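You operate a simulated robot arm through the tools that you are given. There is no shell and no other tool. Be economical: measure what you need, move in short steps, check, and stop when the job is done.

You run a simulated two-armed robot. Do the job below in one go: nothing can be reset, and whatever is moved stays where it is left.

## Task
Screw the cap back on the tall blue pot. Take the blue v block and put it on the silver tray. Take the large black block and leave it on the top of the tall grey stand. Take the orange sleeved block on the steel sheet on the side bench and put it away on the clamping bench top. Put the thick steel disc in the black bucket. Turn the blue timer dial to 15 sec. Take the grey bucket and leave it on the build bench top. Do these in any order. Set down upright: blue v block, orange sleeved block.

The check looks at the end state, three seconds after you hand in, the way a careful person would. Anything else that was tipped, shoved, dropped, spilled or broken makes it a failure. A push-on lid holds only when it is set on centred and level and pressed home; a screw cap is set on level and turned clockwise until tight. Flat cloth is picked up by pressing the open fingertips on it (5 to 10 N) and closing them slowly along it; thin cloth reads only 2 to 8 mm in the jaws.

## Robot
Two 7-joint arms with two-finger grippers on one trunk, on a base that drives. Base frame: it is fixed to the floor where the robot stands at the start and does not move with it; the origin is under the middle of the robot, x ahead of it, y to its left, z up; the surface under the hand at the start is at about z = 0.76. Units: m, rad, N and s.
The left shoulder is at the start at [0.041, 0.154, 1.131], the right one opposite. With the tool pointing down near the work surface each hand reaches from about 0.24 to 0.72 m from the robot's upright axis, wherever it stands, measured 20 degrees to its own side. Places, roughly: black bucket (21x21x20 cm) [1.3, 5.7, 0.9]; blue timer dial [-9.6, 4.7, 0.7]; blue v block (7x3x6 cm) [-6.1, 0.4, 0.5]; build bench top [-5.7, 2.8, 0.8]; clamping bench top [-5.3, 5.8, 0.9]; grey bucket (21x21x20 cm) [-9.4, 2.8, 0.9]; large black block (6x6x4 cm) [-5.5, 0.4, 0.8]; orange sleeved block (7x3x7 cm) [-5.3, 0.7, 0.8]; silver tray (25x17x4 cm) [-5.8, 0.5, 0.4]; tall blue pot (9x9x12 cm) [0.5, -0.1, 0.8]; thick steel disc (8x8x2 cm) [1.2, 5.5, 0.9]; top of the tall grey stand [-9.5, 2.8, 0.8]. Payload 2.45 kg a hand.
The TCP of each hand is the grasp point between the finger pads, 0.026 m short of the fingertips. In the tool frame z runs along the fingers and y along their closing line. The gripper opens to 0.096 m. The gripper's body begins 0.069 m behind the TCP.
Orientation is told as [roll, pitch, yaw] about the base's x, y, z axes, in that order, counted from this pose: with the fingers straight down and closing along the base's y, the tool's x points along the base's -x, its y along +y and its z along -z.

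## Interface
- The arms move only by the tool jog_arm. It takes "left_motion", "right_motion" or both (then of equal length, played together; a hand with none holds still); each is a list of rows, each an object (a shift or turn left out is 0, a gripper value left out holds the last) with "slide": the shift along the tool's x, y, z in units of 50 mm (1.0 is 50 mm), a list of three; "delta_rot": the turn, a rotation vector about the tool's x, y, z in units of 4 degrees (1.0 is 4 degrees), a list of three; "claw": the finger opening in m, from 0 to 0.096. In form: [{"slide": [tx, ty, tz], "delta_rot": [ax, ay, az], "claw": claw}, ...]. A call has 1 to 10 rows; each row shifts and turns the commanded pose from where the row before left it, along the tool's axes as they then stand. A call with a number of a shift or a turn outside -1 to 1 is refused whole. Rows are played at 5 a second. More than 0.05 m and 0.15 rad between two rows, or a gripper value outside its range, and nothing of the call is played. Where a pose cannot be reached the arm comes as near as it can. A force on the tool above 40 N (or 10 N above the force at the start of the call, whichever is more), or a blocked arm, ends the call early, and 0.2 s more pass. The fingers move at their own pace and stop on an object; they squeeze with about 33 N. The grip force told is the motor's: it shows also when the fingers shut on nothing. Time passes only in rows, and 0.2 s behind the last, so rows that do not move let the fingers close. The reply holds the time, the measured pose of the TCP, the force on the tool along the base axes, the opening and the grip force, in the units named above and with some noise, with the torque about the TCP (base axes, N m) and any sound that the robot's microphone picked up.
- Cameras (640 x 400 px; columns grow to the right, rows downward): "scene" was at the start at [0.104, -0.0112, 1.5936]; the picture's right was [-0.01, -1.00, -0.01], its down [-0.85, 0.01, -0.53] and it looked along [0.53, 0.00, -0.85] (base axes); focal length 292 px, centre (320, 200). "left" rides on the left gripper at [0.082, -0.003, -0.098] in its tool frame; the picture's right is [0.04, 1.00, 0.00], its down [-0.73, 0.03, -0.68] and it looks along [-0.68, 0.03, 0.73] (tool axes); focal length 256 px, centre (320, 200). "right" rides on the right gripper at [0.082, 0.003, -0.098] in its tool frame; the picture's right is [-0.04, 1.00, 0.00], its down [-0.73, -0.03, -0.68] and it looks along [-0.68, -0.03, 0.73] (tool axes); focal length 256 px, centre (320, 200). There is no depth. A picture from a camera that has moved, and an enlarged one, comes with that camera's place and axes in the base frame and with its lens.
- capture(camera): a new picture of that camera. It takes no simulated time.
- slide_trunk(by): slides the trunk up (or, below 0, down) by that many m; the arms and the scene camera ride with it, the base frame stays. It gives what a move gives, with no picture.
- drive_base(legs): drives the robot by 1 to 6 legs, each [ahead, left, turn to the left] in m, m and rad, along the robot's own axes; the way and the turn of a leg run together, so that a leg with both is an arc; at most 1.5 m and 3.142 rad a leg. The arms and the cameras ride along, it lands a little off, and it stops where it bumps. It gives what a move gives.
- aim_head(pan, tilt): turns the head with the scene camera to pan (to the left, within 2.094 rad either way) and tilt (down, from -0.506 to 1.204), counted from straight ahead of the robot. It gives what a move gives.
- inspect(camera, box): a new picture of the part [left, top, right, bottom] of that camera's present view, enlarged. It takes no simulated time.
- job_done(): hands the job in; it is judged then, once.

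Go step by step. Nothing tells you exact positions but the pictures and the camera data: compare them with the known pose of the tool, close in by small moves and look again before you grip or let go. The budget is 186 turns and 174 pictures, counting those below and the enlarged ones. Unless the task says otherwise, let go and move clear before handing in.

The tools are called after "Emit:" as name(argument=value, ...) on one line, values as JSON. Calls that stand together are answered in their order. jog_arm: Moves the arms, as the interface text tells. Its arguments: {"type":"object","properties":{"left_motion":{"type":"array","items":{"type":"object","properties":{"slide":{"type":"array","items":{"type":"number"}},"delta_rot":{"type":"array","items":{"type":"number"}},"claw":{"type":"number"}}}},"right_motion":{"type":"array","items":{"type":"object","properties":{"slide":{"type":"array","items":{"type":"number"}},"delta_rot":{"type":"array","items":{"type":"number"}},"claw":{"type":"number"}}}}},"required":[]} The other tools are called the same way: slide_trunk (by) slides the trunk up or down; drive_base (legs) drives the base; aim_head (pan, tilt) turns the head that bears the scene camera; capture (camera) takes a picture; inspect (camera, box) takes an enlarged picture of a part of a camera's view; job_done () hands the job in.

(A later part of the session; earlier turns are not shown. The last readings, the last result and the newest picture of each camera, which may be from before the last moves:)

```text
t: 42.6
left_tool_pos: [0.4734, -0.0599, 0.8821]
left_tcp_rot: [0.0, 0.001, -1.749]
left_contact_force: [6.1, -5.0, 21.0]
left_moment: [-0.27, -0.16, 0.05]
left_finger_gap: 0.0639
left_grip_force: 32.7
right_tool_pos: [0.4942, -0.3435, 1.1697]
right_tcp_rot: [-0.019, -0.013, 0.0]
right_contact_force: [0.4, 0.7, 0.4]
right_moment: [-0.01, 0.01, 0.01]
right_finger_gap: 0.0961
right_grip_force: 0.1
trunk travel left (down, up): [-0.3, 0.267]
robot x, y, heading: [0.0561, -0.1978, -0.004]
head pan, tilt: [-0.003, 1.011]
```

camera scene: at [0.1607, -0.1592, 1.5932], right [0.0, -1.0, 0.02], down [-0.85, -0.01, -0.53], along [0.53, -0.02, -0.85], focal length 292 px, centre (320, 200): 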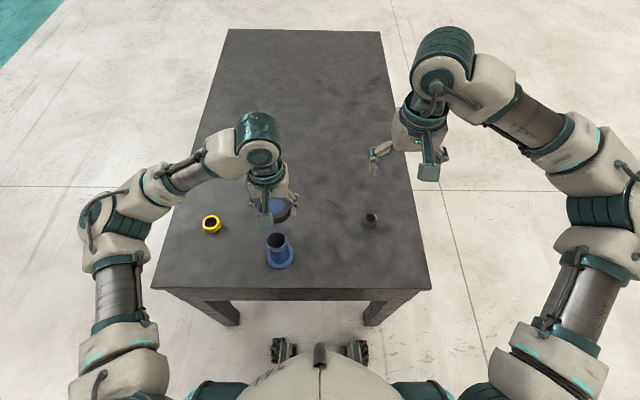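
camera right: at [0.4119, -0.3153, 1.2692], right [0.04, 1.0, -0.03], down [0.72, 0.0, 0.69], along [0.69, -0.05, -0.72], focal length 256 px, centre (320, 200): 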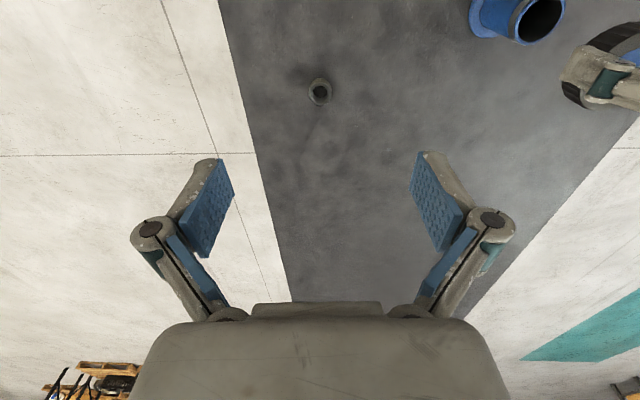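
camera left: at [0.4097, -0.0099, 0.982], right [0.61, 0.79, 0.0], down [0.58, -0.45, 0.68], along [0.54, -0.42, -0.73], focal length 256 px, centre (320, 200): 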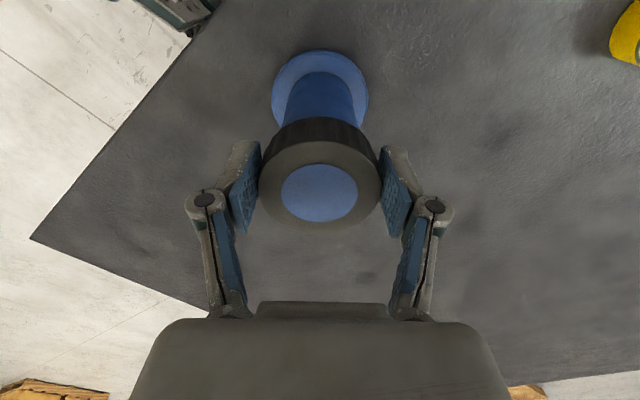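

Still turning freely. I continue to find the wrist's limit or tightness.

Emit:
jog_arm(left_motion=[{"delta_rot": [0, 0, 1]}, {"delta_rot": [0, 0, 1]}, {"delta_rot": [0, 0, 1]}, {"delta_rot": [0, 0, 1]}, {"delta_rot": [0, 0, 1]}, {"delta_rot": [0, 0, 1]}, {"delta_rot": [0, 0, 1]}, {"delta_rot": [0, 0, 1]}, {"delta_rot": [0, 0, 1]}, {"delta_rot": [0, 0, 1]}])

Emit:
jog_arm(left_motion=[{"delta_rot": [0, 0, 1]}, {"delta_rot": [0, 0, 1]}, {"delta_rot": [0, 0, 1]}, {"delta_rot": [0, 0, 1]}, {"delta_rot": [0, 0, 1]}, {"delta_rot": [0, 0, 1]}, {"delta_rot": [0, 0, 1]}])

Emit:
capture(camera="left")

Emit:
capture(camera="scene")

```text
t: 44.8
left_tool_pos: [0.474, -0.0586, 0.882]
left_tcp_rot: [-0.002, 0.0, -2.444]
left_contact_force: [-3.7, -1.4, 7.1]
left_moment: [0.02, 0.1, 0.01]
left_finger_gap: 0.0638
left_grip_force: 32.8
right_tool_pos: [0.4938, -0.342, 1.1686]
right_tcp_rot: [-0.019, -0.016, 0.0]
right_contact_force: [-0.3, -0.2, -0.4]
right_moment: [-0.03, -0.03, 0.02]
right_finger_gap: 0.0959
right_grip_force: 0.0
trunk travel left (down, up): [-0.3, 0.267]
robot x, y, heading: [0.0563, -0.19, -0.004]
head pan, tilt: [-0.003, 1.011]
```

```text
t: 46.4
left_tool_pos: [0.4737, -0.058, 0.8817]
left_tcp_rot: [0.0, 0.0, -2.934]
left_contact_force: [-2.4, 0.6, 1.9]
left_moment: [0.11, 0.08, 0.01]
left_finger_gap: 0.0637
left_grip_force: 32.7
right_tool_pos: [0.4945, -0.3416, 1.1703]
right_tcp_rot: [-0.02, -0.012, -0.001]
right_contact_force: [-0.3, -0.7, -0.5]
right_moment: [0.01, 0.04, 0.0]
right_finger_gap: 0.0961
right_grip_force: 0.1
trunk travel left (down, up): [-0.3, 0.267]
robot x, y, heading: [0.0529, -0.1914, 0.002]
head pan, tilt: [-0.003, 1.011]
```

```text
143 pictures are left
camera left: at [0.553, -0.0396, 0.9804], right [0.25, -0.97, 0.0], down [-0.71, -0.18, 0.68], along [-0.66, -0.17, -0.73], focal length 256 px, centre (320, 200)
```

left: 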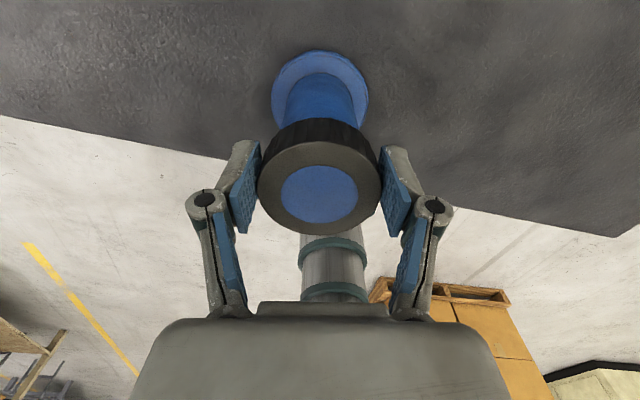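

```text
142 pictures are left
camera scene: at [0.1592, -0.1948, 1.5937], right [-0.01, -1.0, 0.0], down [-0.85, 0.01, -0.53], along [0.53, 0.0, -0.85], focal length 292 px, centre (320, 200)
```

scene: 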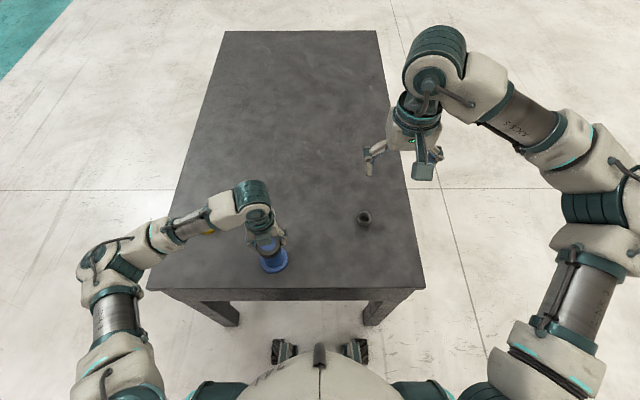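

The axial force has dropped, so the threads are drawing the cap down. I follow down slightly and keep turning.

Emit:
jog_arm(left_motion=[{"slide": [0, 0, 0.02], "delta_rot": [0, 0, 1]}, {"delta_rot": [0, 0, 1]}, {"slide": [0, 0, 0.01], "delta_rot": [0, 0, 1]}, {"delta_rot": [0, 0, 1]}, {"delta_rot": [0, 0, 1]}, {"delta_rot": [0, 0, 1]}, {"delta_rot": [0, 0, 1]}, {"delta_rot": [0, 0, 1]}, {"delta_rot": [0, 0, 1]}, {"delta_rot": [0, 0, 1]}])

Emit:
jog_arm(left_motion=[{"delta_rot": [0, 0, 1]}, {"delta_rot": [0, 0, 1]}, {"delta_rot": [0, 0, 1]}, {"delta_rot": [0, 0, 1]}, {"delta_rot": [0, 0, 1]}, {"delta_rot": [0, 0, 1]}, {"delta_rot": [0, 0, 1]}, {"delta_rot": [0, 0, 1]}])

```text
t: 48.6
left_tool_pos: [0.4723, -0.0603, 0.8811]
left_tcp_rot: [0.0, 0.001, 2.652]
left_contact_force: [-3.8, -3.4, 14.3]
left_moment: [-0.17, 0.16, 0.01]
left_finger_gap: 0.0637
left_grip_force: 33.2
right_tool_pos: [0.4917, -0.3422, 1.1694]
right_tcp_rot: [-0.019, -0.014, 0.0]
right_contact_force: [0.5, -0.1, 0.4]
right_moment: [0.0, -0.02, 0.01]
right_finger_gap: 0.0961
right_grip_force: 0.1
trunk travel left (down, up): [-0.3, 0.267]
robot x, y, heading: [0.0536, -0.1939, -0.001]
head pan, tilt: [-0.003, 1.011]
```

```text
t: 50.4
left_tool_pos: [0.4737, -0.0584, 0.8803]
left_tcp_rot: [0.001, 0.0, 2.092]
left_contact_force: [-2.9, 0.9, 5.3]
left_moment: [0.14, -0.01, 0.05]
left_finger_gap: 0.0637
left_grip_force: 32.7
right_tool_pos: [0.4945, -0.3419, 1.1701]
right_tcp_rot: [-0.021, -0.012, -0.001]
right_contact_force: [0.5, -0.2, -0.3]
right_moment: [-0.02, 0.01, 0.01]
right_finger_gap: 0.0959
right_grip_force: 0.0
trunk travel left (down, up): [-0.3, 0.267]
robot x, y, heading: [0.0586, -0.1955, -0.004]
head pan, tilt: [-0.003, 1.011]
```

Turned about 240° so far and the cap is still advancing. Continuing.

Emit:
jog_arm(left_motion=[{"slide": [0, 0, 0.01], "delta_rot": [0, 0, 1]}, {"delta_rot": [0, 0, 1]}, {"delta_rot": [0, 0, 1]}, {"delta_rot": [0, 0, 1]}, {"delta_rot": [0, 0, 1]}, {"slide": [0, 0, 0.01], "delta_rot": [0, 0, 1]}, {"delta_rot": [0, 0, 1]}, {"delta_rot": [0, 0, 1]}, {"delta_rot": [0, 0, 1]}, {"delta_rot": [0, 0, 1]}])

Emit:
jog_arm(left_motion=[{"slide": [0, 0, 0.01], "delta_rot": [0, 0, 1]}, {"delta_rot": [0, 0, 1]}, {"delta_rot": [0, 0, 1]}, {"delta_rot": [0, 0, 1]}, {"delta_rot": [0, 0, 1]}, {"slide": [0, 0, 0.01], "delta_rot": [0, 0, 1]}, {"delta_rot": [0, 0, 1]}, {"delta_rot": [0, 0, 1]}, {"delta_rot": [0, 0, 1]}, {"delta_rot": [0, 0, 1]}])

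Emit:
capture(camera="left")

```text
t: 52.6
left_tool_pos: [0.4742, -0.0597, 0.8798]
left_tcp_rot: [0.001, 0.0, 1.954]
left_contact_force: [1.7, -0.6, 8.8]
left_moment: [0.0, -0.04, -0.02]
left_finger_gap: 0.0638
left_grip_force: 32.5
left hand out of reach, approached as far as the arm can: row 3, 4, 5, 6, 7, 8, 9, 10
right_tool_pos: [0.4955, -0.3426, 1.169]
right_tcp_rot: [-0.019, -0.01, 0.0]
right_contact_force: [0.2, 0.1, 0.0]
right_moment: [0.03, -0.02, 0.01]
right_finger_gap: 0.0963
right_grip_force: 0.1
trunk travel left (down, up): [-0.3, 0.267]
robot x, y, heading: [0.0584, -0.1938, -0.004]
head pan, tilt: [-0.003, 1.011]
```

```text
t: 54.8
left_tool_pos: [0.4736, -0.0592, 0.8806]
left_tcp_rot: [0.001, 0.0, 1.954]
left_contact_force: [1.3, -0.1, 7.4]
left_moment: [-0.01, -0.05, -0.01]
left_finger_gap: 0.0636
left_grip_force: 33.2
left hand out of reach, approached as far as the arm can: row 1, 2, 3, 4, 5, 6, 7, 8, 9, 10
right_tool_pos: [0.4946, -0.3419, 1.1686]
right_tcp_rot: [-0.019, -0.012, 0.001]
right_contact_force: [-0.9, 0.2, -0.7]
right_moment: [0.01, 0.0, 0.02]
right_finger_gap: 0.096
right_grip_force: 0.1
trunk travel left (down, up): [-0.3, 0.267]
robot x, y, heading: [0.058, -0.1944, 0.0]
head pan, tilt: [-0.003, 1.011]
```

```text
141 pictures are left
camera left: at [0.5069, -0.1348, 0.9791], right [-0.91, -0.41, 0.0], down [-0.3, 0.67, 0.68], along [-0.28, 0.62, -0.73], focal length 256 px, centre (320, 200)
```

left: 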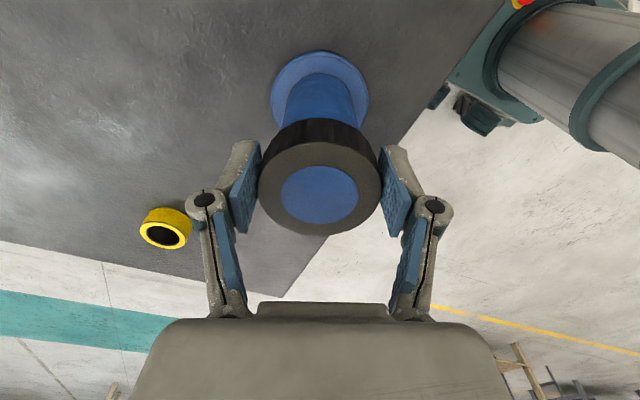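

The wrist limit is reached after about 248°. I release, unwind the wrist with open fingers and regrip.

Emit:
jog_arm(left_motion=[{"claw": 0.096}, {"claw": 0.096}, {"claw": 0.096, "slide": [0, 0, -0.02]}, {"delta_rot": [0, 0, -1]}, {"delta_rot": [0, 0, -1]}, {"delta_rot": [0, 0, -1]}, {"delta_rot": [0, 0, -1]}, {"delta_rot": [0, 0, -1]}])

Emit:
capture(camera="left")

```text
t: 56.6
left_tool_pos: [0.4737, -0.0595, 0.8809]
left_tcp_rot: [0.002, 0.0, 2.305]
left_contact_force: [0.5, 0.3, 1.4]
left_moment: [0.0, 0.02, 0.03]
left_finger_gap: 0.096
left_grip_force: 0.1
right_tool_pos: [0.4948, -0.3405, 1.1698]
right_tcp_rot: [-0.021, -0.012, 0.0]
right_contact_force: [-0.3, -0.6, -1.5]
right_moment: [-0.01, -0.01, 0.01]
right_finger_gap: 0.096
right_grip_force: 0.0
trunk travel left (down, up): [-0.3, 0.267]
robot x, y, heading: [0.0556, -0.1903, 0.0]
head pan, tilt: [-0.003, 1.011]
```

```text
140 pictures are left
camera left: at [0.5311, -0.1189, 0.9786], right [-0.71, -0.7, 0.0], down [-0.51, 0.53, 0.68], along [-0.48, 0.48, -0.73], focal length 256 px, centre (320, 200)
```

left: 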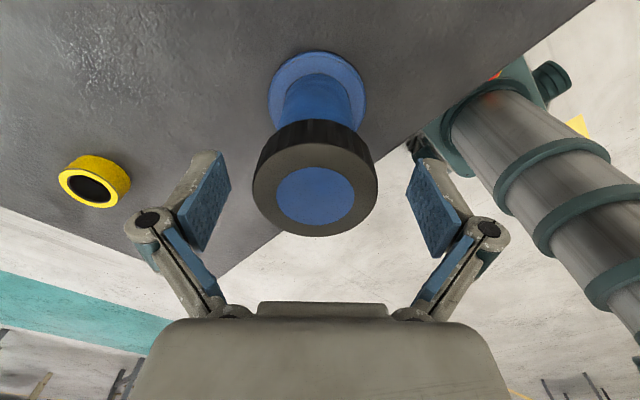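

The cap stays on, level. I unwind the wrist.

Emit:
jog_arm(left_motion=[{"delta_rot": [0, 0, -1]}, {"delta_rot": [0, 0, -1]}, {"delta_rot": [0, 0, -1]}, {"delta_rot": [0, 0, -1]}, {"delta_rot": [0, 0, -1]}, {"delta_rot": [0, 0, -1]}, {"delta_rot": [0, 0, -1]}, {"delta_rot": [0, 0, -1]}, {"delta_rot": [0, 0, -1]}, {"delta_rot": [0, 0, -1]}])

Emit:
jog_arm(left_motion=[{"delta_rot": [0, 0, -1]}, {"delta_rot": [0, 0, -1]}, {"delta_rot": [0, 0, -1]}, {"delta_rot": [0, 0, -1]}, {"delta_rot": [0, 0, -1]}, {"delta_rot": [0, 0, -1]}, {"delta_rot": [0, 0, -1]}, {"delta_rot": [0, 0, -1]}, {"delta_rot": [0, 0, -1]}, {"delta_rot": [0, 0, -1]}])

Emit:
jog_arm(left_motion=[{"delta_rot": [0, 0, -1]}, {"delta_rot": [0, 0, -1]}, {"delta_rot": [0, 0, -1]}, {"delta_rot": [0, 0, -1]}, {"delta_rot": [0, 0, -1]}, {"delta_rot": [0, 0, -1]}, {"delta_rot": [0, 0, -1]}, {"delta_rot": [0, 0, -1]}, {"delta_rot": [0, 0, -1]}, {"delta_rot": [0, 0, -1]}])

Emit:
jog_arm(left_motion=[{"delta_rot": [0, 0, -1]}, {"delta_rot": [0, 0, -1]}, {"delta_rot": [0, 0, -1]}, {"delta_rot": [0, 0, -1]}, {"delta_rot": [0, 0, -1]}, {"delta_rot": [0, 0, -1]}, {"delta_rot": [0, 0, -1]}, {"delta_rot": [0, 0, -1]}, {"delta_rot": [0, 0, -1]}, {"delta_rot": [0, 0, -1]}])

Emit:
jog_arm(left_motion=[{"delta_rot": [0, 0, -1]}, {"delta_rot": [0, 0, -1]}, {"delta_rot": [0, 0, -1]}, {"delta_rot": [0, 0, -1]}, {"delta_rot": [0, 0, -1]}, {"delta_rot": [0, 0, -1]}, {"delta_rot": [0, 0, -1]}, {"delta_rot": [0, 0, -1]}, {"delta_rot": [0, 0, -1]}, {"delta_rot": [0, 0, -1]}])

Emit:
jog_arm(left_motion=[{"delta_rot": [0, 0, -1]}, {"delta_rot": [0, 0, -1]}, {"delta_rot": [0, 0, -1]}, {"delta_rot": [0, 0, -1]}, {"delta_rot": [0, 0, -1]}, {"delta_rot": [0, 0, -1]}, {"delta_rot": [0, 0, -1]}, {"delta_rot": [0, 0, -1]}, {"delta_rot": [0, 0, -1]}, {"delta_rot": [0, 0, -1]}])

Emit:
capture(camera="left")

```text
t: 58.8
left_tool_pos: [0.4749, -0.058, 0.8801]
left_tcp_rot: [0.002, 0.001, 3.004]
left_contact_force: [-0.9, 0.4, -0.2]
left_moment: [0.01, 0.0, -0.01]
left_finger_gap: 0.0962
left_grip_force: 0.1
right_tool_pos: [0.4935, -0.3398, 1.1685]
right_tcp_rot: [-0.02, -0.012, -0.001]
right_contact_force: [-0.2, 0.4, -0.9]
right_moment: [0.02, 0.0, -0.02]
right_finger_gap: 0.0963
right_grip_force: 0.0
trunk travel left (down, up): [-0.3, 0.267]
robot x, y, heading: [0.0547, -0.1929, -0.001]
head pan, tilt: [-0.003, 1.011]
```

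```text
t: 61.0
left_tool_pos: [0.4751, -0.058, 0.8792]
left_tcp_rot: [-0.001, 0.0, -2.583]
left_contact_force: [0.1, -0.8, 0.7]
left_moment: [0.02, -0.04, -0.02]
left_finger_gap: 0.096
left_grip_force: 0.1
right_tool_pos: [0.4957, -0.3404, 1.1697]
right_tcp_rot: [-0.022, -0.013, 0.001]
right_contact_force: [0.7, 0.6, 0.4]
right_moment: [-0.04, -0.03, -0.02]
right_finger_gap: 0.096
right_grip_force: 0.1
trunk travel left (down, up): [-0.3, 0.267]
robot x, y, heading: [0.0567, -0.1937, 0.002]
head pan, tilt: [-0.003, 1.011]
```

```text
t: 63.2
left_tool_pos: [0.4744, -0.0593, 0.88]
left_tcp_rot: [0.0, -0.002, -1.884]
left_contact_force: [0.6, 0.2, -0.2]
left_moment: [0.05, -0.01, -0.01]
left_finger_gap: 0.096
left_grip_force: 0.0
right_tool_pos: [0.4952, -0.3401, 1.1692]
right_tcp_rot: [-0.021, -0.011, 0.0]
right_contact_force: [-0.1, 0.7, -0.1]
right_moment: [-0.01, -0.06, -0.01]
right_finger_gap: 0.096
right_grip_force: 0.0
trunk travel left (down, up): [-0.3, 0.267]
robot x, y, heading: [0.0554, -0.1905, -0.002]
head pan, tilt: [-0.003, 1.011]
```

```text
t: 65.4
left_tool_pos: [0.4748, -0.0593, 0.8784]
left_tcp_rot: [0.001, 0.0, -1.185]
left_contact_force: [-0.2, -0.7, 0.1]
left_moment: [0.01, -0.01, 0.0]
left_finger_gap: 0.0958
left_grip_force: 0.1
right_tool_pos: [0.4954, -0.341, 1.1691]
right_tcp_rot: [-0.021, -0.013, 0.002]
right_contact_force: [-0.1, -0.2, 0.4]
right_moment: [0.06, -0.03, 0.0]
right_finger_gap: 0.0963
right_grip_force: 0.0
trunk travel left (down, up): [-0.3, 0.267]
robot x, y, heading: [0.0569, -0.1933, 0.0]
head pan, tilt: [-0.003, 1.011]
```

```text
t: 67.6
left_tool_pos: [0.4753, -0.0591, 0.8789]
left_tcp_rot: [0.001, 0.001, -0.486]
left_contact_force: [0.1, -0.3, 0.3]
left_moment: [0.0, 0.01, 0.01]
left_finger_gap: 0.0958
left_grip_force: 0.1
right_tool_pos: [0.4948, -0.3405, 1.1684]
right_tcp_rot: [-0.021, -0.013, 0.0]
right_contact_force: [-0.4, 0.2, 0.5]
right_moment: [-0.01, -0.03, 0.01]
right_finger_gap: 0.0959
right_grip_force: 0.1
trunk travel left (down, up): [-0.3, 0.267]
robot x, y, heading: [0.0558, -0.1945, -0.005]
head pan, tilt: [-0.003, 1.011]
```

```text
t: 69.8
left_tool_pos: [0.4753, -0.0583, 0.8789]
left_tcp_rot: [-0.001, -0.001, 0.212]
left_contact_force: [-0.1, -0.6, 0.3]
left_moment: [-0.01, 0.03, 0.01]
left_finger_gap: 0.0959
left_grip_force: 0.1
right_tool_pos: [0.4938, -0.3402, 1.1691]
right_tcp_rot: [-0.021, -0.013, -0.001]
right_contact_force: [0.5, 0.0, -0.2]
right_moment: [0.02, -0.01, -0.01]
right_finger_gap: 0.0962
right_grip_force: 0.2
trunk travel left (down, up): [-0.3, 0.267]
robot x, y, heading: [0.0532, -0.1913, -0.002]
head pan, tilt: [-0.003, 1.011]
```

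```text
139 pictures are left
camera left: at [0.3953, -0.0795, 0.9781], right [-0.25, 0.97, 0.0], down [0.71, 0.18, 0.68], along [0.66, 0.17, -0.73], focal length 256 px, centre (320, 200)
```

left: 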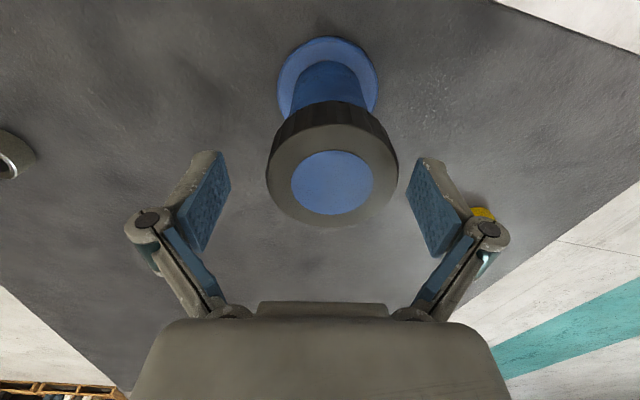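

The cap sits about 5 mm to the +y side of the hand. I centre, grip and turn again.

Emit:
jog_arm(left_motion=[{"slide": [0.05, 0.11, 0]}, {}, {"claw": 0.05}, {"claw": 0.05}, {"claw": 0.05}, {"slide": [0, 0, 0.02], "delta_rot": [0, 0, 1]}, {"delta_rot": [0, 0, 1]}, {"delta_rot": [0, 0, 1]}])

Emit:
capture(camera="left")

```text
t: 71.6
left_tool_pos: [0.4708, -0.0534, 0.8798]
left_tcp_rot: [-0.003, -0.001, -0.002]
left_contact_force: [5.3, 0.4, 16.3]
left_moment: [0.09, -0.01, -0.01]
left_finger_gap: 0.0633
left_grip_force: 33.2
right_tool_pos: [0.4946, -0.3421, 1.1704]
right_tcp_rot: [-0.019, -0.013, 0.001]
right_contact_force: [-0.9, -0.5, -0.3]
right_moment: [0.01, 0.0, 0.02]
right_finger_gap: 0.096
right_grip_force: 0.0
trunk travel left (down, up): [-0.3, 0.267]
robot x, y, heading: [0.0552, -0.1952, -0.002]
head pan, tilt: [-0.003, 1.011]
```

```text
138 pictures are left
camera left: at [0.3884, -0.0585, 0.9786], right [-0.04, 1.0, 0.0], down [0.73, 0.03, 0.68], along [0.68, 0.03, -0.73], focal length 256 px, centre (320, 200)
```

left: 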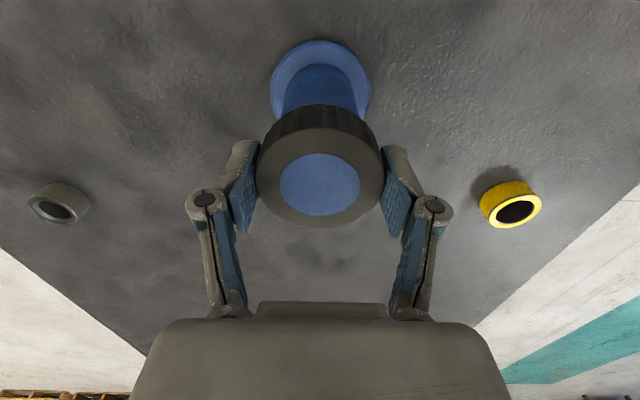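

Good grip. I keep turning clockwise while watching the torque.

Emit:
jog_arm(left_motion=[{"delta_rot": [0, 0, 1]}, {"delta_rot": [0, 0, 1]}, {"delta_rot": [0, 0, 1]}, {"delta_rot": [0, 0, 1]}, {"delta_rot": [0, 0, 1]}, {"delta_rot": [0, 0, 1]}, {"delta_rot": [0, 0, 1]}, {"delta_rot": [0, 0, 1]}, {"delta_rot": [0, 0, 1]}, {"delta_rot": [0, 0, 1]}])

Emit:
jog_arm(left_motion=[{"delta_rot": [0, 0, 1]}, {"delta_rot": [0, 0, 1]}, {"delta_rot": [0, 0, 1]}, {"delta_rot": [0, 0, 1]}, {"delta_rot": [0, 0, 1]}, {"delta_rot": [0, 0, 1]}, {"delta_rot": [0, 0, 1]}, {"delta_rot": [0, 0, 1]}, {"delta_rot": [0, 0, 1]}, {"delta_rot": [0, 0, 1]}])

Emit:
jog_arm(left_motion=[{"slide": [0, 0, 0.01], "delta_rot": [0, 0, 1]}, {"delta_rot": [0, 0, 1]}, {"delta_rot": [0, 0, 1]}, {"delta_rot": [0, 0, 1]}, {"delta_rot": [0, 0, 1]}, {"delta_rot": [0, 0, 1]}, {"delta_rot": [0, 0, 1]}, {"delta_rot": [0, 0, 1]}, {"delta_rot": [0, 0, 1]}, {"delta_rot": [0, 0, 1]}])

```text
t: 73.8
left_tool_pos: [0.4707, -0.0536, 0.8797]
left_tcp_rot: [0.001, 0.0, -0.699]
left_contact_force: [3.1, 1.6, 16.1]
left_moment: [0.01, -0.15, 0.05]
left_finger_gap: 0.0633
left_grip_force: 32.8
right_tool_pos: [0.4941, -0.3417, 1.1702]
right_tcp_rot: [-0.018, -0.014, -0.001]
right_contact_force: [0.5, 0.2, -0.6]
right_moment: [0.02, 0.06, 0.04]
right_finger_gap: 0.096
right_grip_force: 0.1
trunk travel left (down, up): [-0.3, 0.267]
robot x, y, heading: [0.0571, -0.1961, -0.002]
head pan, tilt: [-0.003, 1.011]
```

```text
t: 76.0
left_tool_pos: [0.4709, -0.0533, 0.8779]
left_tcp_rot: [0.0, 0.001, -1.396]
left_contact_force: [-0.9, 0.0, 7.5]
left_moment: [-0.05, -0.12, 0.16]
left_finger_gap: 0.0638
left_grip_force: 33.4
right_tool_pos: [0.4939, -0.3417, 1.1694]
right_tcp_rot: [-0.019, -0.011, 0.0]
right_contact_force: [0.3, -1.2, 0.0]
right_moment: [-0.03, 0.01, -0.05]
right_finger_gap: 0.0962
right_grip_force: 0.0
trunk travel left (down, up): [-0.3, 0.267]
robot x, y, heading: [0.0527, -0.1945, 0.002]
head pan, tilt: [-0.003, 1.011]
```

```text
t: 78.2
left_tool_pos: [0.47, -0.055, 0.8784]
left_tcp_rot: [0.001, -0.001, -2.094]
left_contact_force: [-0.6, -0.6, 9.2]
left_moment: [0.03, 0.14, 0.17]
left_finger_gap: 0.0632
left_grip_force: 33.2
right_tool_pos: [0.4937, -0.3416, 1.1694]
right_tcp_rot: [-0.02, -0.014, 0.0]
right_contact_force: [0.2, -0.7, 0.5]
right_moment: [0.02, -0.02, 0.0]
right_finger_gap: 0.0962
right_grip_force: 0.1
trunk travel left (down, up): [-0.3, 0.267]
robot x, y, heading: [0.0576, -0.1952, -0.006]
head pan, tilt: [-0.003, 1.011]
```

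Torque is rising (0.17 N m). I check whether the pot itself is turning before going on.

Emit:
inspect(camera="scene", box=[225, 220, 325, 285])

Emit:
jog_arm(left_motion=[{"delta_rot": [0, 0, 1]}, {"delta_rot": [0, 0, 1]}, {"delta_rot": [0, 0, 1]}, {"delta_rot": [0, 0, 1]}, {"delta_rot": [0, 0, 1]}])

Emit:
inspect(camera="scene", box=[225, 220, 325, 285])

```text
6.15 times, centred on (275, 252) of scene
camera zoom: at [0.1587, -0.1953, 1.5938], right [-0.01, -1.0, 0.0], down [-0.85, 0.01, -0.53], along [0.53, 0.0, -0.85], focal length 1794 px, centre (597, -123)
```

zoom: 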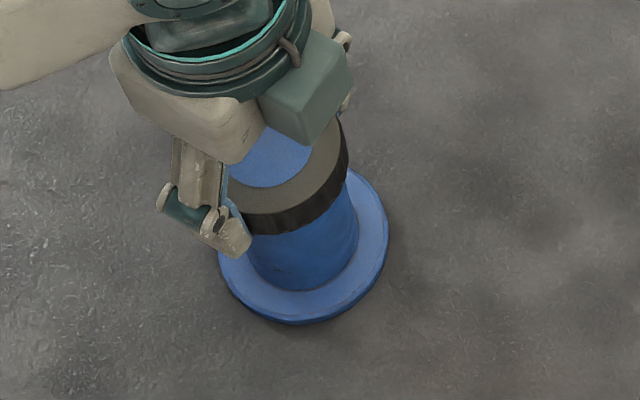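

```text
t: 79.4
left_tool_pos: [0.4701, -0.0537, 0.878]
left_tcp_rot: [0.0, 0.001, -2.445]
left_contact_force: [0.0, -0.3, 8.6]
left_moment: [-0.09, -0.04, 0.16]
left_finger_gap: 0.0633
left_grip_force: 33.6
right_tool_pos: [0.4929, -0.3407, 1.1688]
right_tcp_rot: [-0.02, -0.013, 0.0]
right_contact_force: [-0.2, -1.2, 0.1]
right_moment: [0.03, 0.01, -0.01]
right_finger_gap: 0.096
right_grip_force: 0.1
trunk travel left (down, up): [-0.3, 0.267]
robot x, y, heading: [0.0523, -0.1939, -0.0]
head pan, tilt: [-0.003, 1.011]
```

```text
6.15 times, centred on (275, 252) of scene
camera zoom: at [0.1587, -0.195, 1.5938], right [-0.01, -1.0, 0.0], down [-0.85, 0.01, -0.53], along [0.53, 0.0, -0.85], focal length 1794 px, centre (597, -123)
```

zoom: 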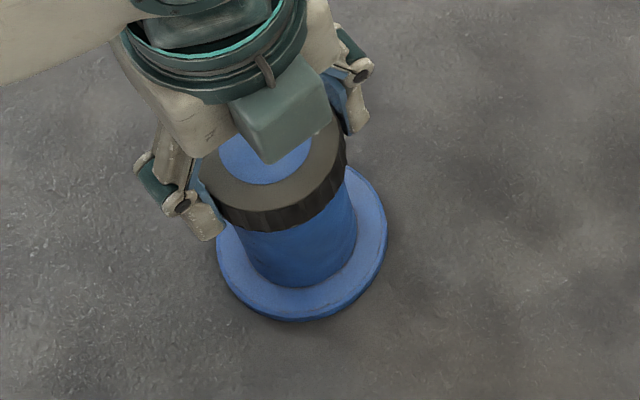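

Height is constant and torque is flat, so perhaps the pot is slipping round with the cap. I compare hand-camera views before and after a small turn.

Emit:
inspect(camera="left", box=[250, 30, 390, 150])

Emit:
jog_arm(left_motion=[{"delta_rot": [0, 0, 1]}, {"delta_rot": [0, 0, 1]}, {"delta_rot": [0, 0, 1]}, {"delta_rot": [0, 0, 1]}])

Emit:
inspect(camera="left", box=[250, 30, 390, 150])

```text
3.33 times, centred on (320, 90) of left
camera zoom: at [0.5308, -0.0001, 0.9772], right [0.67, -0.74, 0.0], down [-0.54, -0.49, 0.68], along [-0.5, -0.46, -0.73], focal length 853 px, centre (320, 567)
```

zoom: 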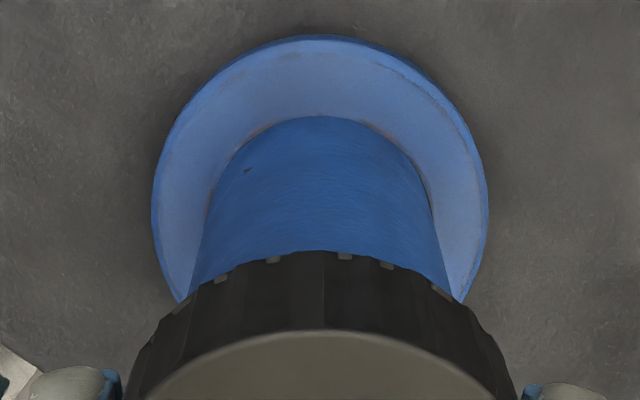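

```text
t: 80.4
left_tool_pos: [0.4706, -0.0544, 0.8784]
left_tcp_rot: [-0.001, 0.0, -2.722]
left_contact_force: [1.2, 1.0, 12.6]
left_moment: [0.01, -0.07, 0.23]
left_finger_gap: 0.0633
left_grip_force: 32.6
right_tool_pos: [0.4941, -0.341, 1.1688]
right_tcp_rot: [-0.019, -0.011, 0.001]
right_contact_force: [0.3, -0.2, -0.3]
right_moment: [0.02, 0.01, 0.0]
right_finger_gap: 0.0958
right_grip_force: 0.0
trunk travel left (down, up): [-0.3, 0.267]
robot x, y, heading: [0.0554, -0.1917, 0.0]
head pan, tilt: [-0.003, 1.011]
```

```text
3.33 times, centred on (320, 90) of left
camera zoom: at [0.5431, -0.0191, 0.977], right [0.44, -0.9, 0.0], down [-0.66, -0.32, 0.68], along [-0.61, -0.3, -0.73], focal length 853 px, centre (320, 567)
```

zoom: 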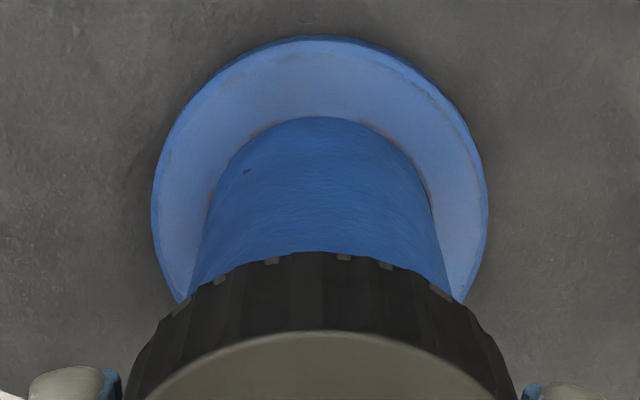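

The mark on the pot rotates with the cap, so the thread has locked and the pot slips on the table. I press harder for extra friction and turn a little more to tighten firmly.

Emit:
jog_arm(left_motion=[{"slide": [0, 0, 0.03]}, {"delta_rot": [0, 0, 1]}, {"delta_rot": [0, 0, 1]}, {"delta_rot": [0, 0, 1]}, {"delta_rot": [0, 0, 1]}])

Emit:
inspect(camera="left", box=[250, 30, 390, 150])

```text
t: 81.6
left_tool_pos: [0.4714, -0.055, 0.8763]
left_tcp_rot: [-0.001, 0.0, -3.002]
left_contact_force: [0.0, 0.1, 9.6]
left_moment: [0.03, -0.14, 0.2]
left_finger_gap: 0.0635
left_grip_force: 32.7
right_tool_pos: [0.4945, -0.3411, 1.1692]
right_tcp_rot: [-0.02, -0.013, -0.001]
right_contact_force: [0.0, 0.4, 0.3]
right_moment: [0.0, -0.04, 0.01]
right_finger_gap: 0.0962
right_grip_force: 0.0
trunk travel left (down, up): [-0.3, 0.267]
robot x, y, heading: [0.0566, -0.1942, 0.001]
head pan, tilt: [-0.003, 1.011]
```

```text
3.33 times, centred on (320, 90) of left
camera zoom: at [0.5501, -0.0411, 0.9755], right [0.18, -0.98, 0.0], down [-0.72, -0.13, 0.68], along [-0.67, -0.12, -0.73], focal length 853 px, centre (320, 567)
```

zoom: 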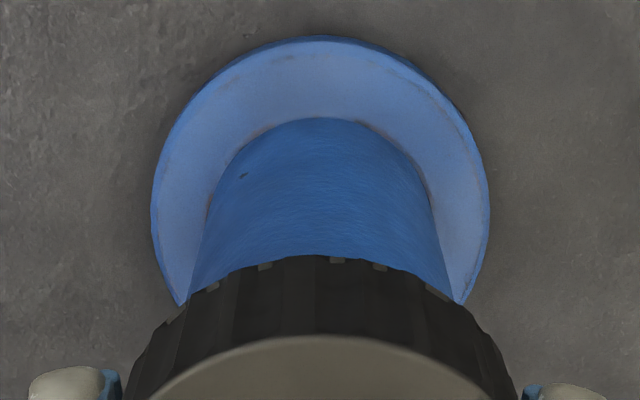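

I press once more with more force and turn to confirm tightness.

Emit:
jog_arm(left_motion=[{"slide": [0, 0, 0.04]}, {"slide": [0, 0, 0.02], "delta_rot": [0, 0, 1]}, {"delta_rot": [0, 0, 1]}, {"delta_rot": [0, 0, 1]}])

Emit:
inspect(camera="left", box=[250, 30, 390, 150])

```text
t: 82.6
left_tool_pos: [0.4697, -0.0546, 0.8747]
left_tcp_rot: [0.0, 0.004, 3.072]
left_contact_force: [1.8, 0.7, 21.6]
left_moment: [-0.01, -0.03, 0.34]
left_finger_gap: 0.0629
left_grip_force: 33.3
right_tool_pos: [0.4928, -0.3419, 1.1686]
right_tcp_rot: [-0.019, -0.012, -0.002]
right_contact_force: [0.1, 0.1, -0.3]
right_moment: [0.01, 0.0, 0.01]
right_finger_gap: 0.096
right_grip_force: 0.1
trunk travel left (down, up): [-0.3, 0.267]
robot x, y, heading: [0.0592, -0.196, -0.001]
head pan, tilt: [-0.003, 1.011]
```

```text
3.33 times, centred on (320, 90) of left
camera zoom: at [0.5512, -0.0581, 0.9734], right [-0.03, -1.0, 0.0], down [-0.74, 0.02, 0.68], along [-0.68, 0.02, -0.74], focal length 853 px, centre (320, 567)
```

zoom: 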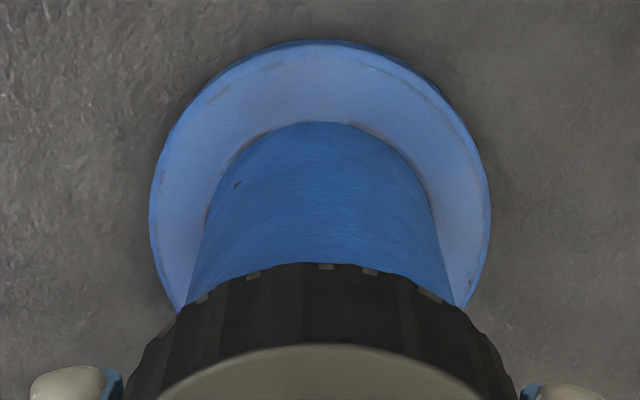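

Torque reaches 0.34 N m and cap and pot move as one, so the cap is tight. I release, rise and unwind.

Emit:
jog_arm(left_motion=[{"slide": [0, 0, -0.08]}, {"claw": 0.096}, {"claw": 0.096}, {"claw": 0.096}, {"slide": [0, 0, -0.8]}, {"slide": [0, 0, -1]}, {"slide": [0, 0, -1]}, {"slide": [0, 0, -1]}])

Emit:
capture(camera="left")

Emit:
capture(camera="scene")

```text
t: 84.4
left_tool_pos: [0.4641, -0.0571, 1.0664]
left_tcp_rot: [0.0, 0.002, 3.071]
left_contact_force: [0.4, 0.4, -1.0]
left_moment: [0.01, 0.0, -0.02]
left_finger_gap: 0.0959
left_grip_force: 0.1
right_tool_pos: [0.4933, -0.3412, 1.1699]
right_tcp_rot: [-0.018, -0.014, 0.001]
right_contact_force: [-0.3, -0.4, 0.1]
right_moment: [-0.02, 0.03, 0.0]
right_finger_gap: 0.096
right_grip_force: 0.0
trunk travel left (down, up): [-0.3, 0.267]
robot x, y, heading: [0.0546, -0.1932, -0.003]
head pan, tilt: [-0.003, 1.011]
```

```text
131 pictures are left
camera left: at [0.5457, -0.0606, 1.1655], right [-0.03, -1.0, 0.0], down [-0.73, 0.02, 0.68], along [-0.68, 0.02, -0.73], focal length 256 px, centre (320, 200)
```

left: 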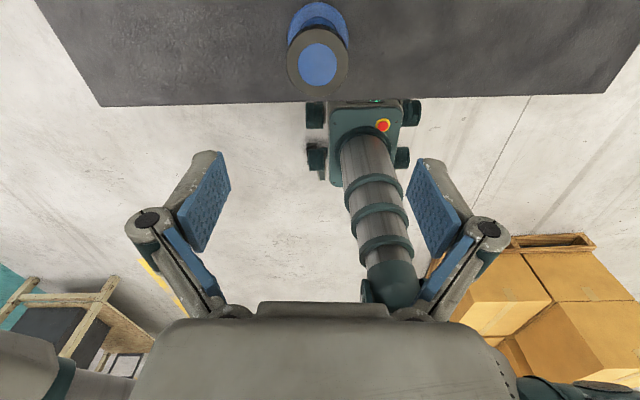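

```text
130 pictures are left
camera scene: at [0.1585, -0.1954, 1.5938], right [-0.01, -1.0, 0.0], down [-0.85, 0.01, -0.53], along [0.53, 0.0, -0.85], focal length 292 px, centre (320, 200)
```

scene: 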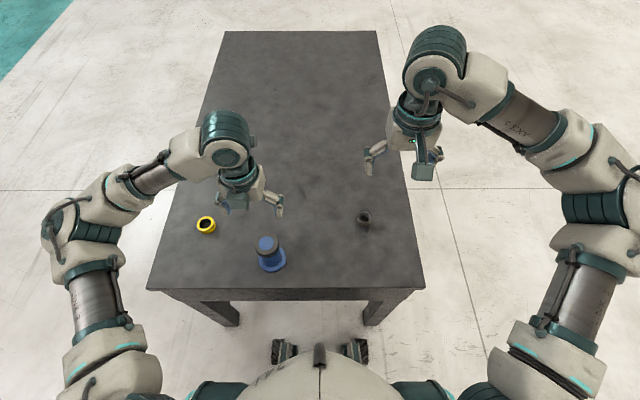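

The cap is on, level. I unwind the left wrist and look around for a path to the disc and black bucket near [1.25, 5.6].

Emit:
jog_arm(left_motion=[{"delta_rot": [0, 0, -1]}, {"delta_rot": [0, 0, -1]}, {"delta_rot": [0, 0, -1]}, {"delta_rot": [0, 0, -1]}, {"delta_rot": [0, 0, -1]}, {"delta_rot": [0, 0, -1]}, {"delta_rot": [0, 0, -1]}, {"delta_rot": [0, 0, -1]}, {"delta_rot": [0, 0, -1]}, {"delta_rot": [0, 0, -1]}])

Emit:
jog_arm(left_motion=[{"delta_rot": [0, 0, -1]}, {"delta_rot": [0, 0, -1]}, {"delta_rot": [0, 0, -1]}, {"delta_rot": [0, 0, -1]}, {"delta_rot": [0, 0, -1]}, {"delta_rot": [0, 0, -1]}, {"delta_rot": [0, 0, -1]}, {"delta_rot": [0, 0, -1]}, {"delta_rot": [0, 0, -1]}, {"delta_rot": [0, 0, -1]}])

Emit:
jog_arm(left_motion=[{"delta_rot": [0, 0, -1]}, {"delta_rot": [0, 0, -1]}, {"delta_rot": [0, 0, -1]}, {"delta_rot": [0, 0, -1]}, {"delta_rot": [0, 0, -1]}, {"delta_rot": [0, 0, -1]}, {"delta_rot": [0, 0, -1]}, {"delta_rot": [0, 0, -1]}, {"delta_rot": [0, 0, -1]}, {"delta_rot": [0, 0, -1]}])

Emit:
jog_arm(left_motion=[{"delta_rot": [0, 0, -1]}, {"delta_rot": [0, 0, -1]}, {"delta_rot": [0, 0, -1]}, {"delta_rot": [0, 0, -1]}, {"delta_rot": [0, 0, -1]}, {"delta_rot": [0, 0, -1]}, {"delta_rot": [0, 0, -1]}, {"delta_rot": [0, 0, -1]}, {"delta_rot": [0, 0, -1]}, {"delta_rot": [0, 0, -1]}])

Emit:
jog_arm(left_motion=[{"delta_rot": [0, 0, -1]}, {"delta_rot": [0, 0, -1]}, {"delta_rot": [0, 0, -1]}, {"delta_rot": [0, 0, -1]}, {"delta_rot": [0, 0, -1]}, {"delta_rot": [0, 0, -1]}, {"slide": [0.3, 1, -0.2]}, {"slide": [0.3, 1, -0.2]}, {"slide": [0.3, 1, -0.2]}, {"slide": [0.3, 1, -0.2]}])

Emit:
aim_head(pan=1.3, tilt=0.3)

Emit:
capture(camera="scene")

```text
t: 86.6
left_tool_pos: [0.4711, -0.054, 1.0679]
left_tcp_rot: [-0.002, 0.002, -2.511]
left_contact_force: [0.5, -0.3, 0.6]
left_moment: [-0.03, 0.0, -0.02]
left_finger_gap: 0.096
left_grip_force: 0.1
right_tool_pos: [0.4949, -0.341, 1.1689]
right_tcp_rot: [-0.02, -0.012, 0.0]
right_contact_force: [0.1, -0.4, 1.0]
right_moment: [0.0, 0.04, 0.0]
right_finger_gap: 0.0961
right_grip_force: 0.0
trunk travel left (down, up): [-0.3, 0.267]
robot x, y, heading: [0.0547, -0.1927, -0.007]
head pan, tilt: [-0.003, 1.011]
```

```text
t: 88.8
left_tool_pos: [0.4719, -0.0547, 1.0677]
left_tcp_rot: [0.001, -0.002, -1.813]
left_contact_force: [0.0, 0.4, 0.1]
left_moment: [0.0, 0.0, -0.02]
left_finger_gap: 0.096
left_grip_force: 0.2
right_tool_pos: [0.4941, -0.3427, 1.1703]
right_tcp_rot: [-0.022, -0.013, -0.001]
right_contact_force: [-0.1, 0.8, 0.7]
right_moment: [0.03, 0.0, 0.04]
right_finger_gap: 0.0961
right_grip_force: 0.0
trunk travel left (down, up): [-0.3, 0.267]
robot x, y, heading: [0.057, -0.1953, -0.002]
head pan, tilt: [-0.003, 1.011]
```

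```text
t: 91.0
left_tool_pos: [0.4694, -0.0533, 1.067]
left_tcp_rot: [0.0, 0.0, -1.115]
left_contact_force: [0.3, 0.0, 0.7]
left_moment: [0.0, 0.0, -0.01]
left_finger_gap: 0.0959
left_grip_force: 0.1
right_tool_pos: [0.4945, -0.3419, 1.1702]
right_tcp_rot: [-0.021, -0.012, 0.0]
right_contact_force: [0.1, 0.4, -0.1]
right_moment: [-0.02, -0.02, -0.03]
right_finger_gap: 0.0961
right_grip_force: 0.1
trunk travel left (down, up): [-0.3, 0.267]
robot x, y, heading: [0.0562, -0.1927, -0.002]
head pan, tilt: [-0.003, 1.011]
```

```text
t: 93.2
left_tool_pos: [0.4715, -0.0538, 1.0678]
left_tcp_rot: [0.001, 0.001, -0.417]
left_contact_force: [0.8, 0.5, 0.1]
left_moment: [0.02, 0.01, 0.0]
left_finger_gap: 0.096
left_grip_force: 0.1
right_tool_pos: [0.4947, -0.3421, 1.1693]
right_tcp_rot: [-0.02, -0.013, 0.001]
right_contact_force: [-0.5, -0.6, -0.7]
right_moment: [0.0, -0.02, 0.03]
right_finger_gap: 0.0961
right_grip_force: 0.1
trunk travel left (down, up): [-0.3, 0.267]
robot x, y, heading: [0.0567, -0.1913, -0.003]
head pan, tilt: [-0.003, 1.011]
```

```text
refused: row 7 steps farther than a row can; nothing moved
```

```text
t: 94.7
left_tool_pos: [0.4712, -0.054, 1.0668]
left_tcp_rot: [-0.002, 0.0, -0.419]
left_contact_force: [0.2, 0.4, 0.2]
left_moment: [-0.01, -0.01, 0.03]
left_finger_gap: 0.0959
left_grip_force: 0.0
right_tool_pos: [0.4954, -0.3409, 1.1695]
right_tcp_rot: [-0.02, -0.011, 0.0]
right_contact_force: [0.1, -0.1, -0.7]
right_moment: [-0.01, 0.0, -0.01]
right_finger_gap: 0.0959
right_grip_force: 0.0
trunk travel left (down, up): [-0.3, 0.267]
robot x, y, heading: [0.0563, -0.1961, -0.004]
head pan, tilt: [1.3, 0.3]
```

```text
129 pictures are left
camera scene: at [0.1166, -0.1042, 1.654], right [0.96, -0.27, 0.0], down [-0.08, -0.29, -0.95], along [0.26, 0.92, -0.3], focal length 292 px, centre (320, 200)
```

scene: 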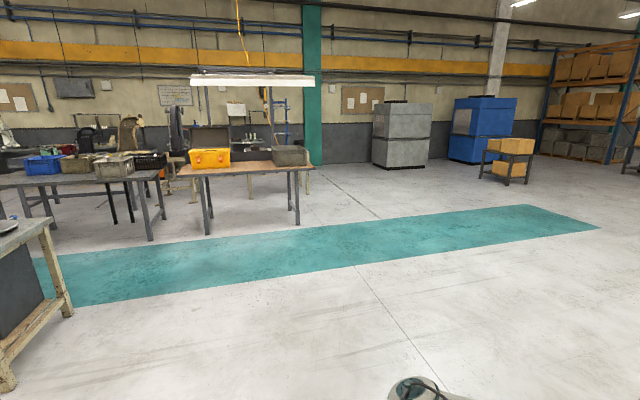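

I see benches ahead to the left (y ≈ 4 and beyond). I tuck the left hand symmetric, back off the table, turn left and drive up the aisle to look closer.

Emit:
jog_arm(left_motion=[{"delta_rot": [0, 0, -1]}, {"delta_rot": [0, 0, -1]}, {"delta_rot": [0, 0, -1]}, {"delta_rot": [0, 0, -1]}, {"delta_rot": [0, 0, -1]}, {"delta_rot": [0, 0, -1]}, {"slide": [0.2, 0.9, -0.3]}, {"slide": [0.2, 0.9, -0.3]}])

Emit:
drive_base(legs=[[-0.35, 0, 0], [0, 0, 1.57], [1.3, 0, 0], [1.2, 0, 0]])

Emit:
aim_head(pan=-0.4, tilt=0.35)

Emit:
capture(camera="scene")

```text
t: 96.5
left_tool_pos: [0.4501, 0.0443, 1.0997]
left_tcp_rot: [-0.006, -0.001, 0.0]
left_contact_force: [-0.1, 0.3, -0.3]
left_moment: [-0.01, 0.01, -0.01]
left_finger_gap: 0.0961
left_grip_force: 0.1
right_tool_pos: [0.4938, -0.3361, 1.1714]
right_tcp_rot: [-0.025, -0.015, 0.0]
right_contact_force: [-0.1, 0.4, 0.6]
right_moment: [-0.02, 0.01, 0.0]
right_finger_gap: 0.096
right_grip_force: 0.0
trunk travel left (down, up): [-0.3, 0.267]
robot x, y, heading: [0.0573, -0.1926, -0.004]
head pan, tilt: [1.3, 0.3]
```

```text
t: 114.6
left_tool_pos: [-0.807, 2.6808, 1.0994]
left_tcp_rot: [-0.002, -0.001, 1.688]
left_contact_force: [0.4, -1.0, 0.2]
left_moment: [0.0, 0.03, 0.03]
left_finger_gap: 0.096
left_grip_force: 0.0
right_tool_pos: [-0.4347, 2.7676, 1.1697]
right_tcp_rot: [-0.02, -0.013, 1.686]
right_contact_force: [0.2, -0.9, -0.4]
right_moment: [0.03, 0.01, 0.02]
right_finger_gap: 0.0959
right_grip_force: 0.0
trunk travel left (down, up): [-0.3, 0.267]
robot x, y, heading: [-0.5326, 2.315, 1.684]
head pan, tilt: [1.3, 0.3]
```

```text
t: 116.3
left_tool_pos: [-0.8079, 2.6771, 1.0995]
left_tcp_rot: [-0.001, -0.003, 1.688]
left_contact_force: [-0.5, 0.0, 0.9]
left_moment: [-0.01, 0.01, 0.07]
left_finger_gap: 0.0957
left_grip_force: 0.1
right_tool_pos: [-0.4333, 2.7643, 1.17]
right_tcp_rot: [-0.021, -0.014, 1.687]
right_contact_force: [0.3, -0.1, 0.9]
right_moment: [0.0, -0.01, 0.0]
right_finger_gap: 0.0961
right_grip_force: 0.0
trunk travel left (down, up): [-0.3, 0.267]
robot x, y, heading: [-0.5328, 2.316, 1.681]
head pan, tilt: [-0.4, 0.351]
```

```text
128 pictures are left
camera scene: at [-0.509, 2.4384, 1.6491], right [0.96, -0.28, 0.0], down [-0.1, -0.33, -0.94], along [0.26, 0.9, -0.35], focal length 292 px, centre (320, 200)
```

scene: 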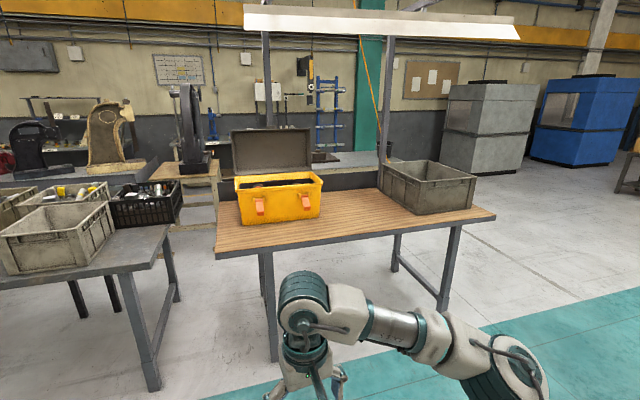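

The task's bucket should be near column 386, row 156, on the counter behind this bench. I zoom in there.

Emit:
inspect(camera="scene", box=[290, 100, 490, 225])

```text
3.20 times, centred on (390, 162) of scene
camera zoom: at [-0.509, 2.4384, 1.6491], right [0.96, -0.28, 0.0], down [-0.1, -0.33, -0.94], along [0.26, 0.9, -0.35], focal length 933 px, centre (96, 320)
```

zoom: 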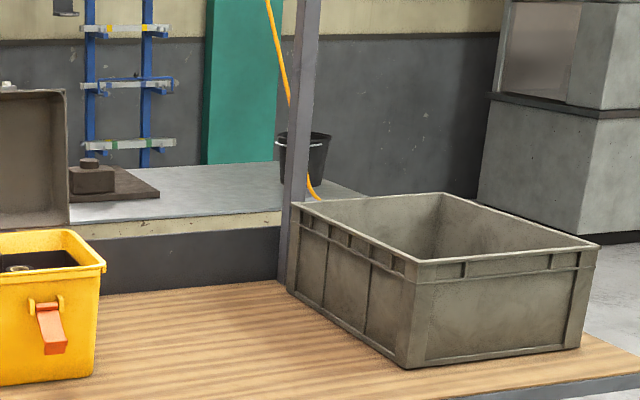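

The black bucket stands on a counter along the wall, at the counter's right end beside the teal pillar, behind the wooden bench. I drive round the right side of the bench and look.

Emit:
drive_base(legs=[[0, 0, -1.28], [1.4, 0, 0], [1.35, 0, 0], [0, 0, 1.2], [1.2, 0, 0], [0, 0, 0.8]])

Emit:
aim_head(pan=0, tilt=0.6)

Emit:
capture(camera="scene")

```text
t: 143.5
left_tool_pos: [1.5737, 4.6809, 1.1005]
left_tcp_rot: [-0.002, -0.005, 2.336]
left_contact_force: [0.9, 0.8, 0.1]
left_moment: [-0.01, 0.02, 0.0]
left_finger_gap: 0.096
left_grip_force: 0.0
right_tool_pos: [1.8192, 4.975, 1.1699]
right_tcp_rot: [-0.019, -0.016, 2.337]
right_contact_force: [-1.2, 0.5, -0.1]
right_moment: [-0.02, -0.01, 0.02]
right_finger_gap: 0.0962
right_grip_force: 0.0
trunk travel left (down, up): [-0.3, 0.267]
robot x, y, heading: [2.0156, 4.556, 2.335]
head pan, tilt: [-0.4, 0.351]
```

```text
t: 144.4
left_tool_pos: [1.5753, 4.6784, 1.1014]
left_tcp_rot: [-0.002, -0.006, 2.338]
left_contact_force: [0.7, 0.1, 0.7]
left_moment: [-0.03, 0.01, -0.05]
left_finger_gap: 0.0957
left_grip_force: 0.0
right_tool_pos: [1.8215, 4.9712, 1.1723]
right_tcp_rot: [-0.021, -0.019, 2.335]
right_contact_force: [-1.0, -1.0, -0.1]
right_moment: [-0.03, 0.01, 0.0]
right_finger_gap: 0.0961
right_grip_force: 0.0
trunk travel left (down, up): [-0.3, 0.267]
robot x, y, heading: [2.0139, 4.557, 2.335]
head pan, tilt: [0.0, 0.6]
```

```text
126 pictures are left
camera scene: at [1.9274, 4.6463, 1.6264], right [0.72, 0.69, 0.0], down [0.39, -0.41, -0.82], along [-0.57, 0.6, -0.57], focal length 292 px, centre (320, 200)
```

scene: 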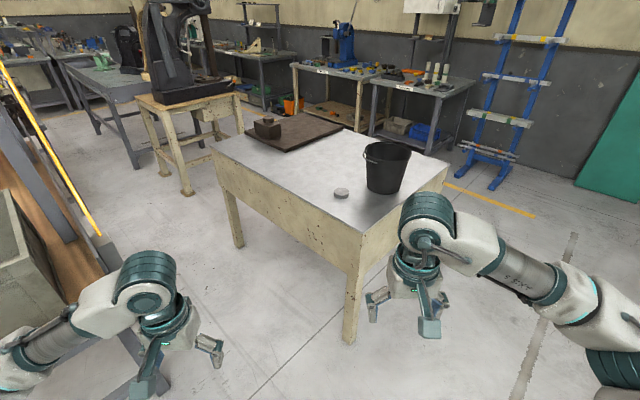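

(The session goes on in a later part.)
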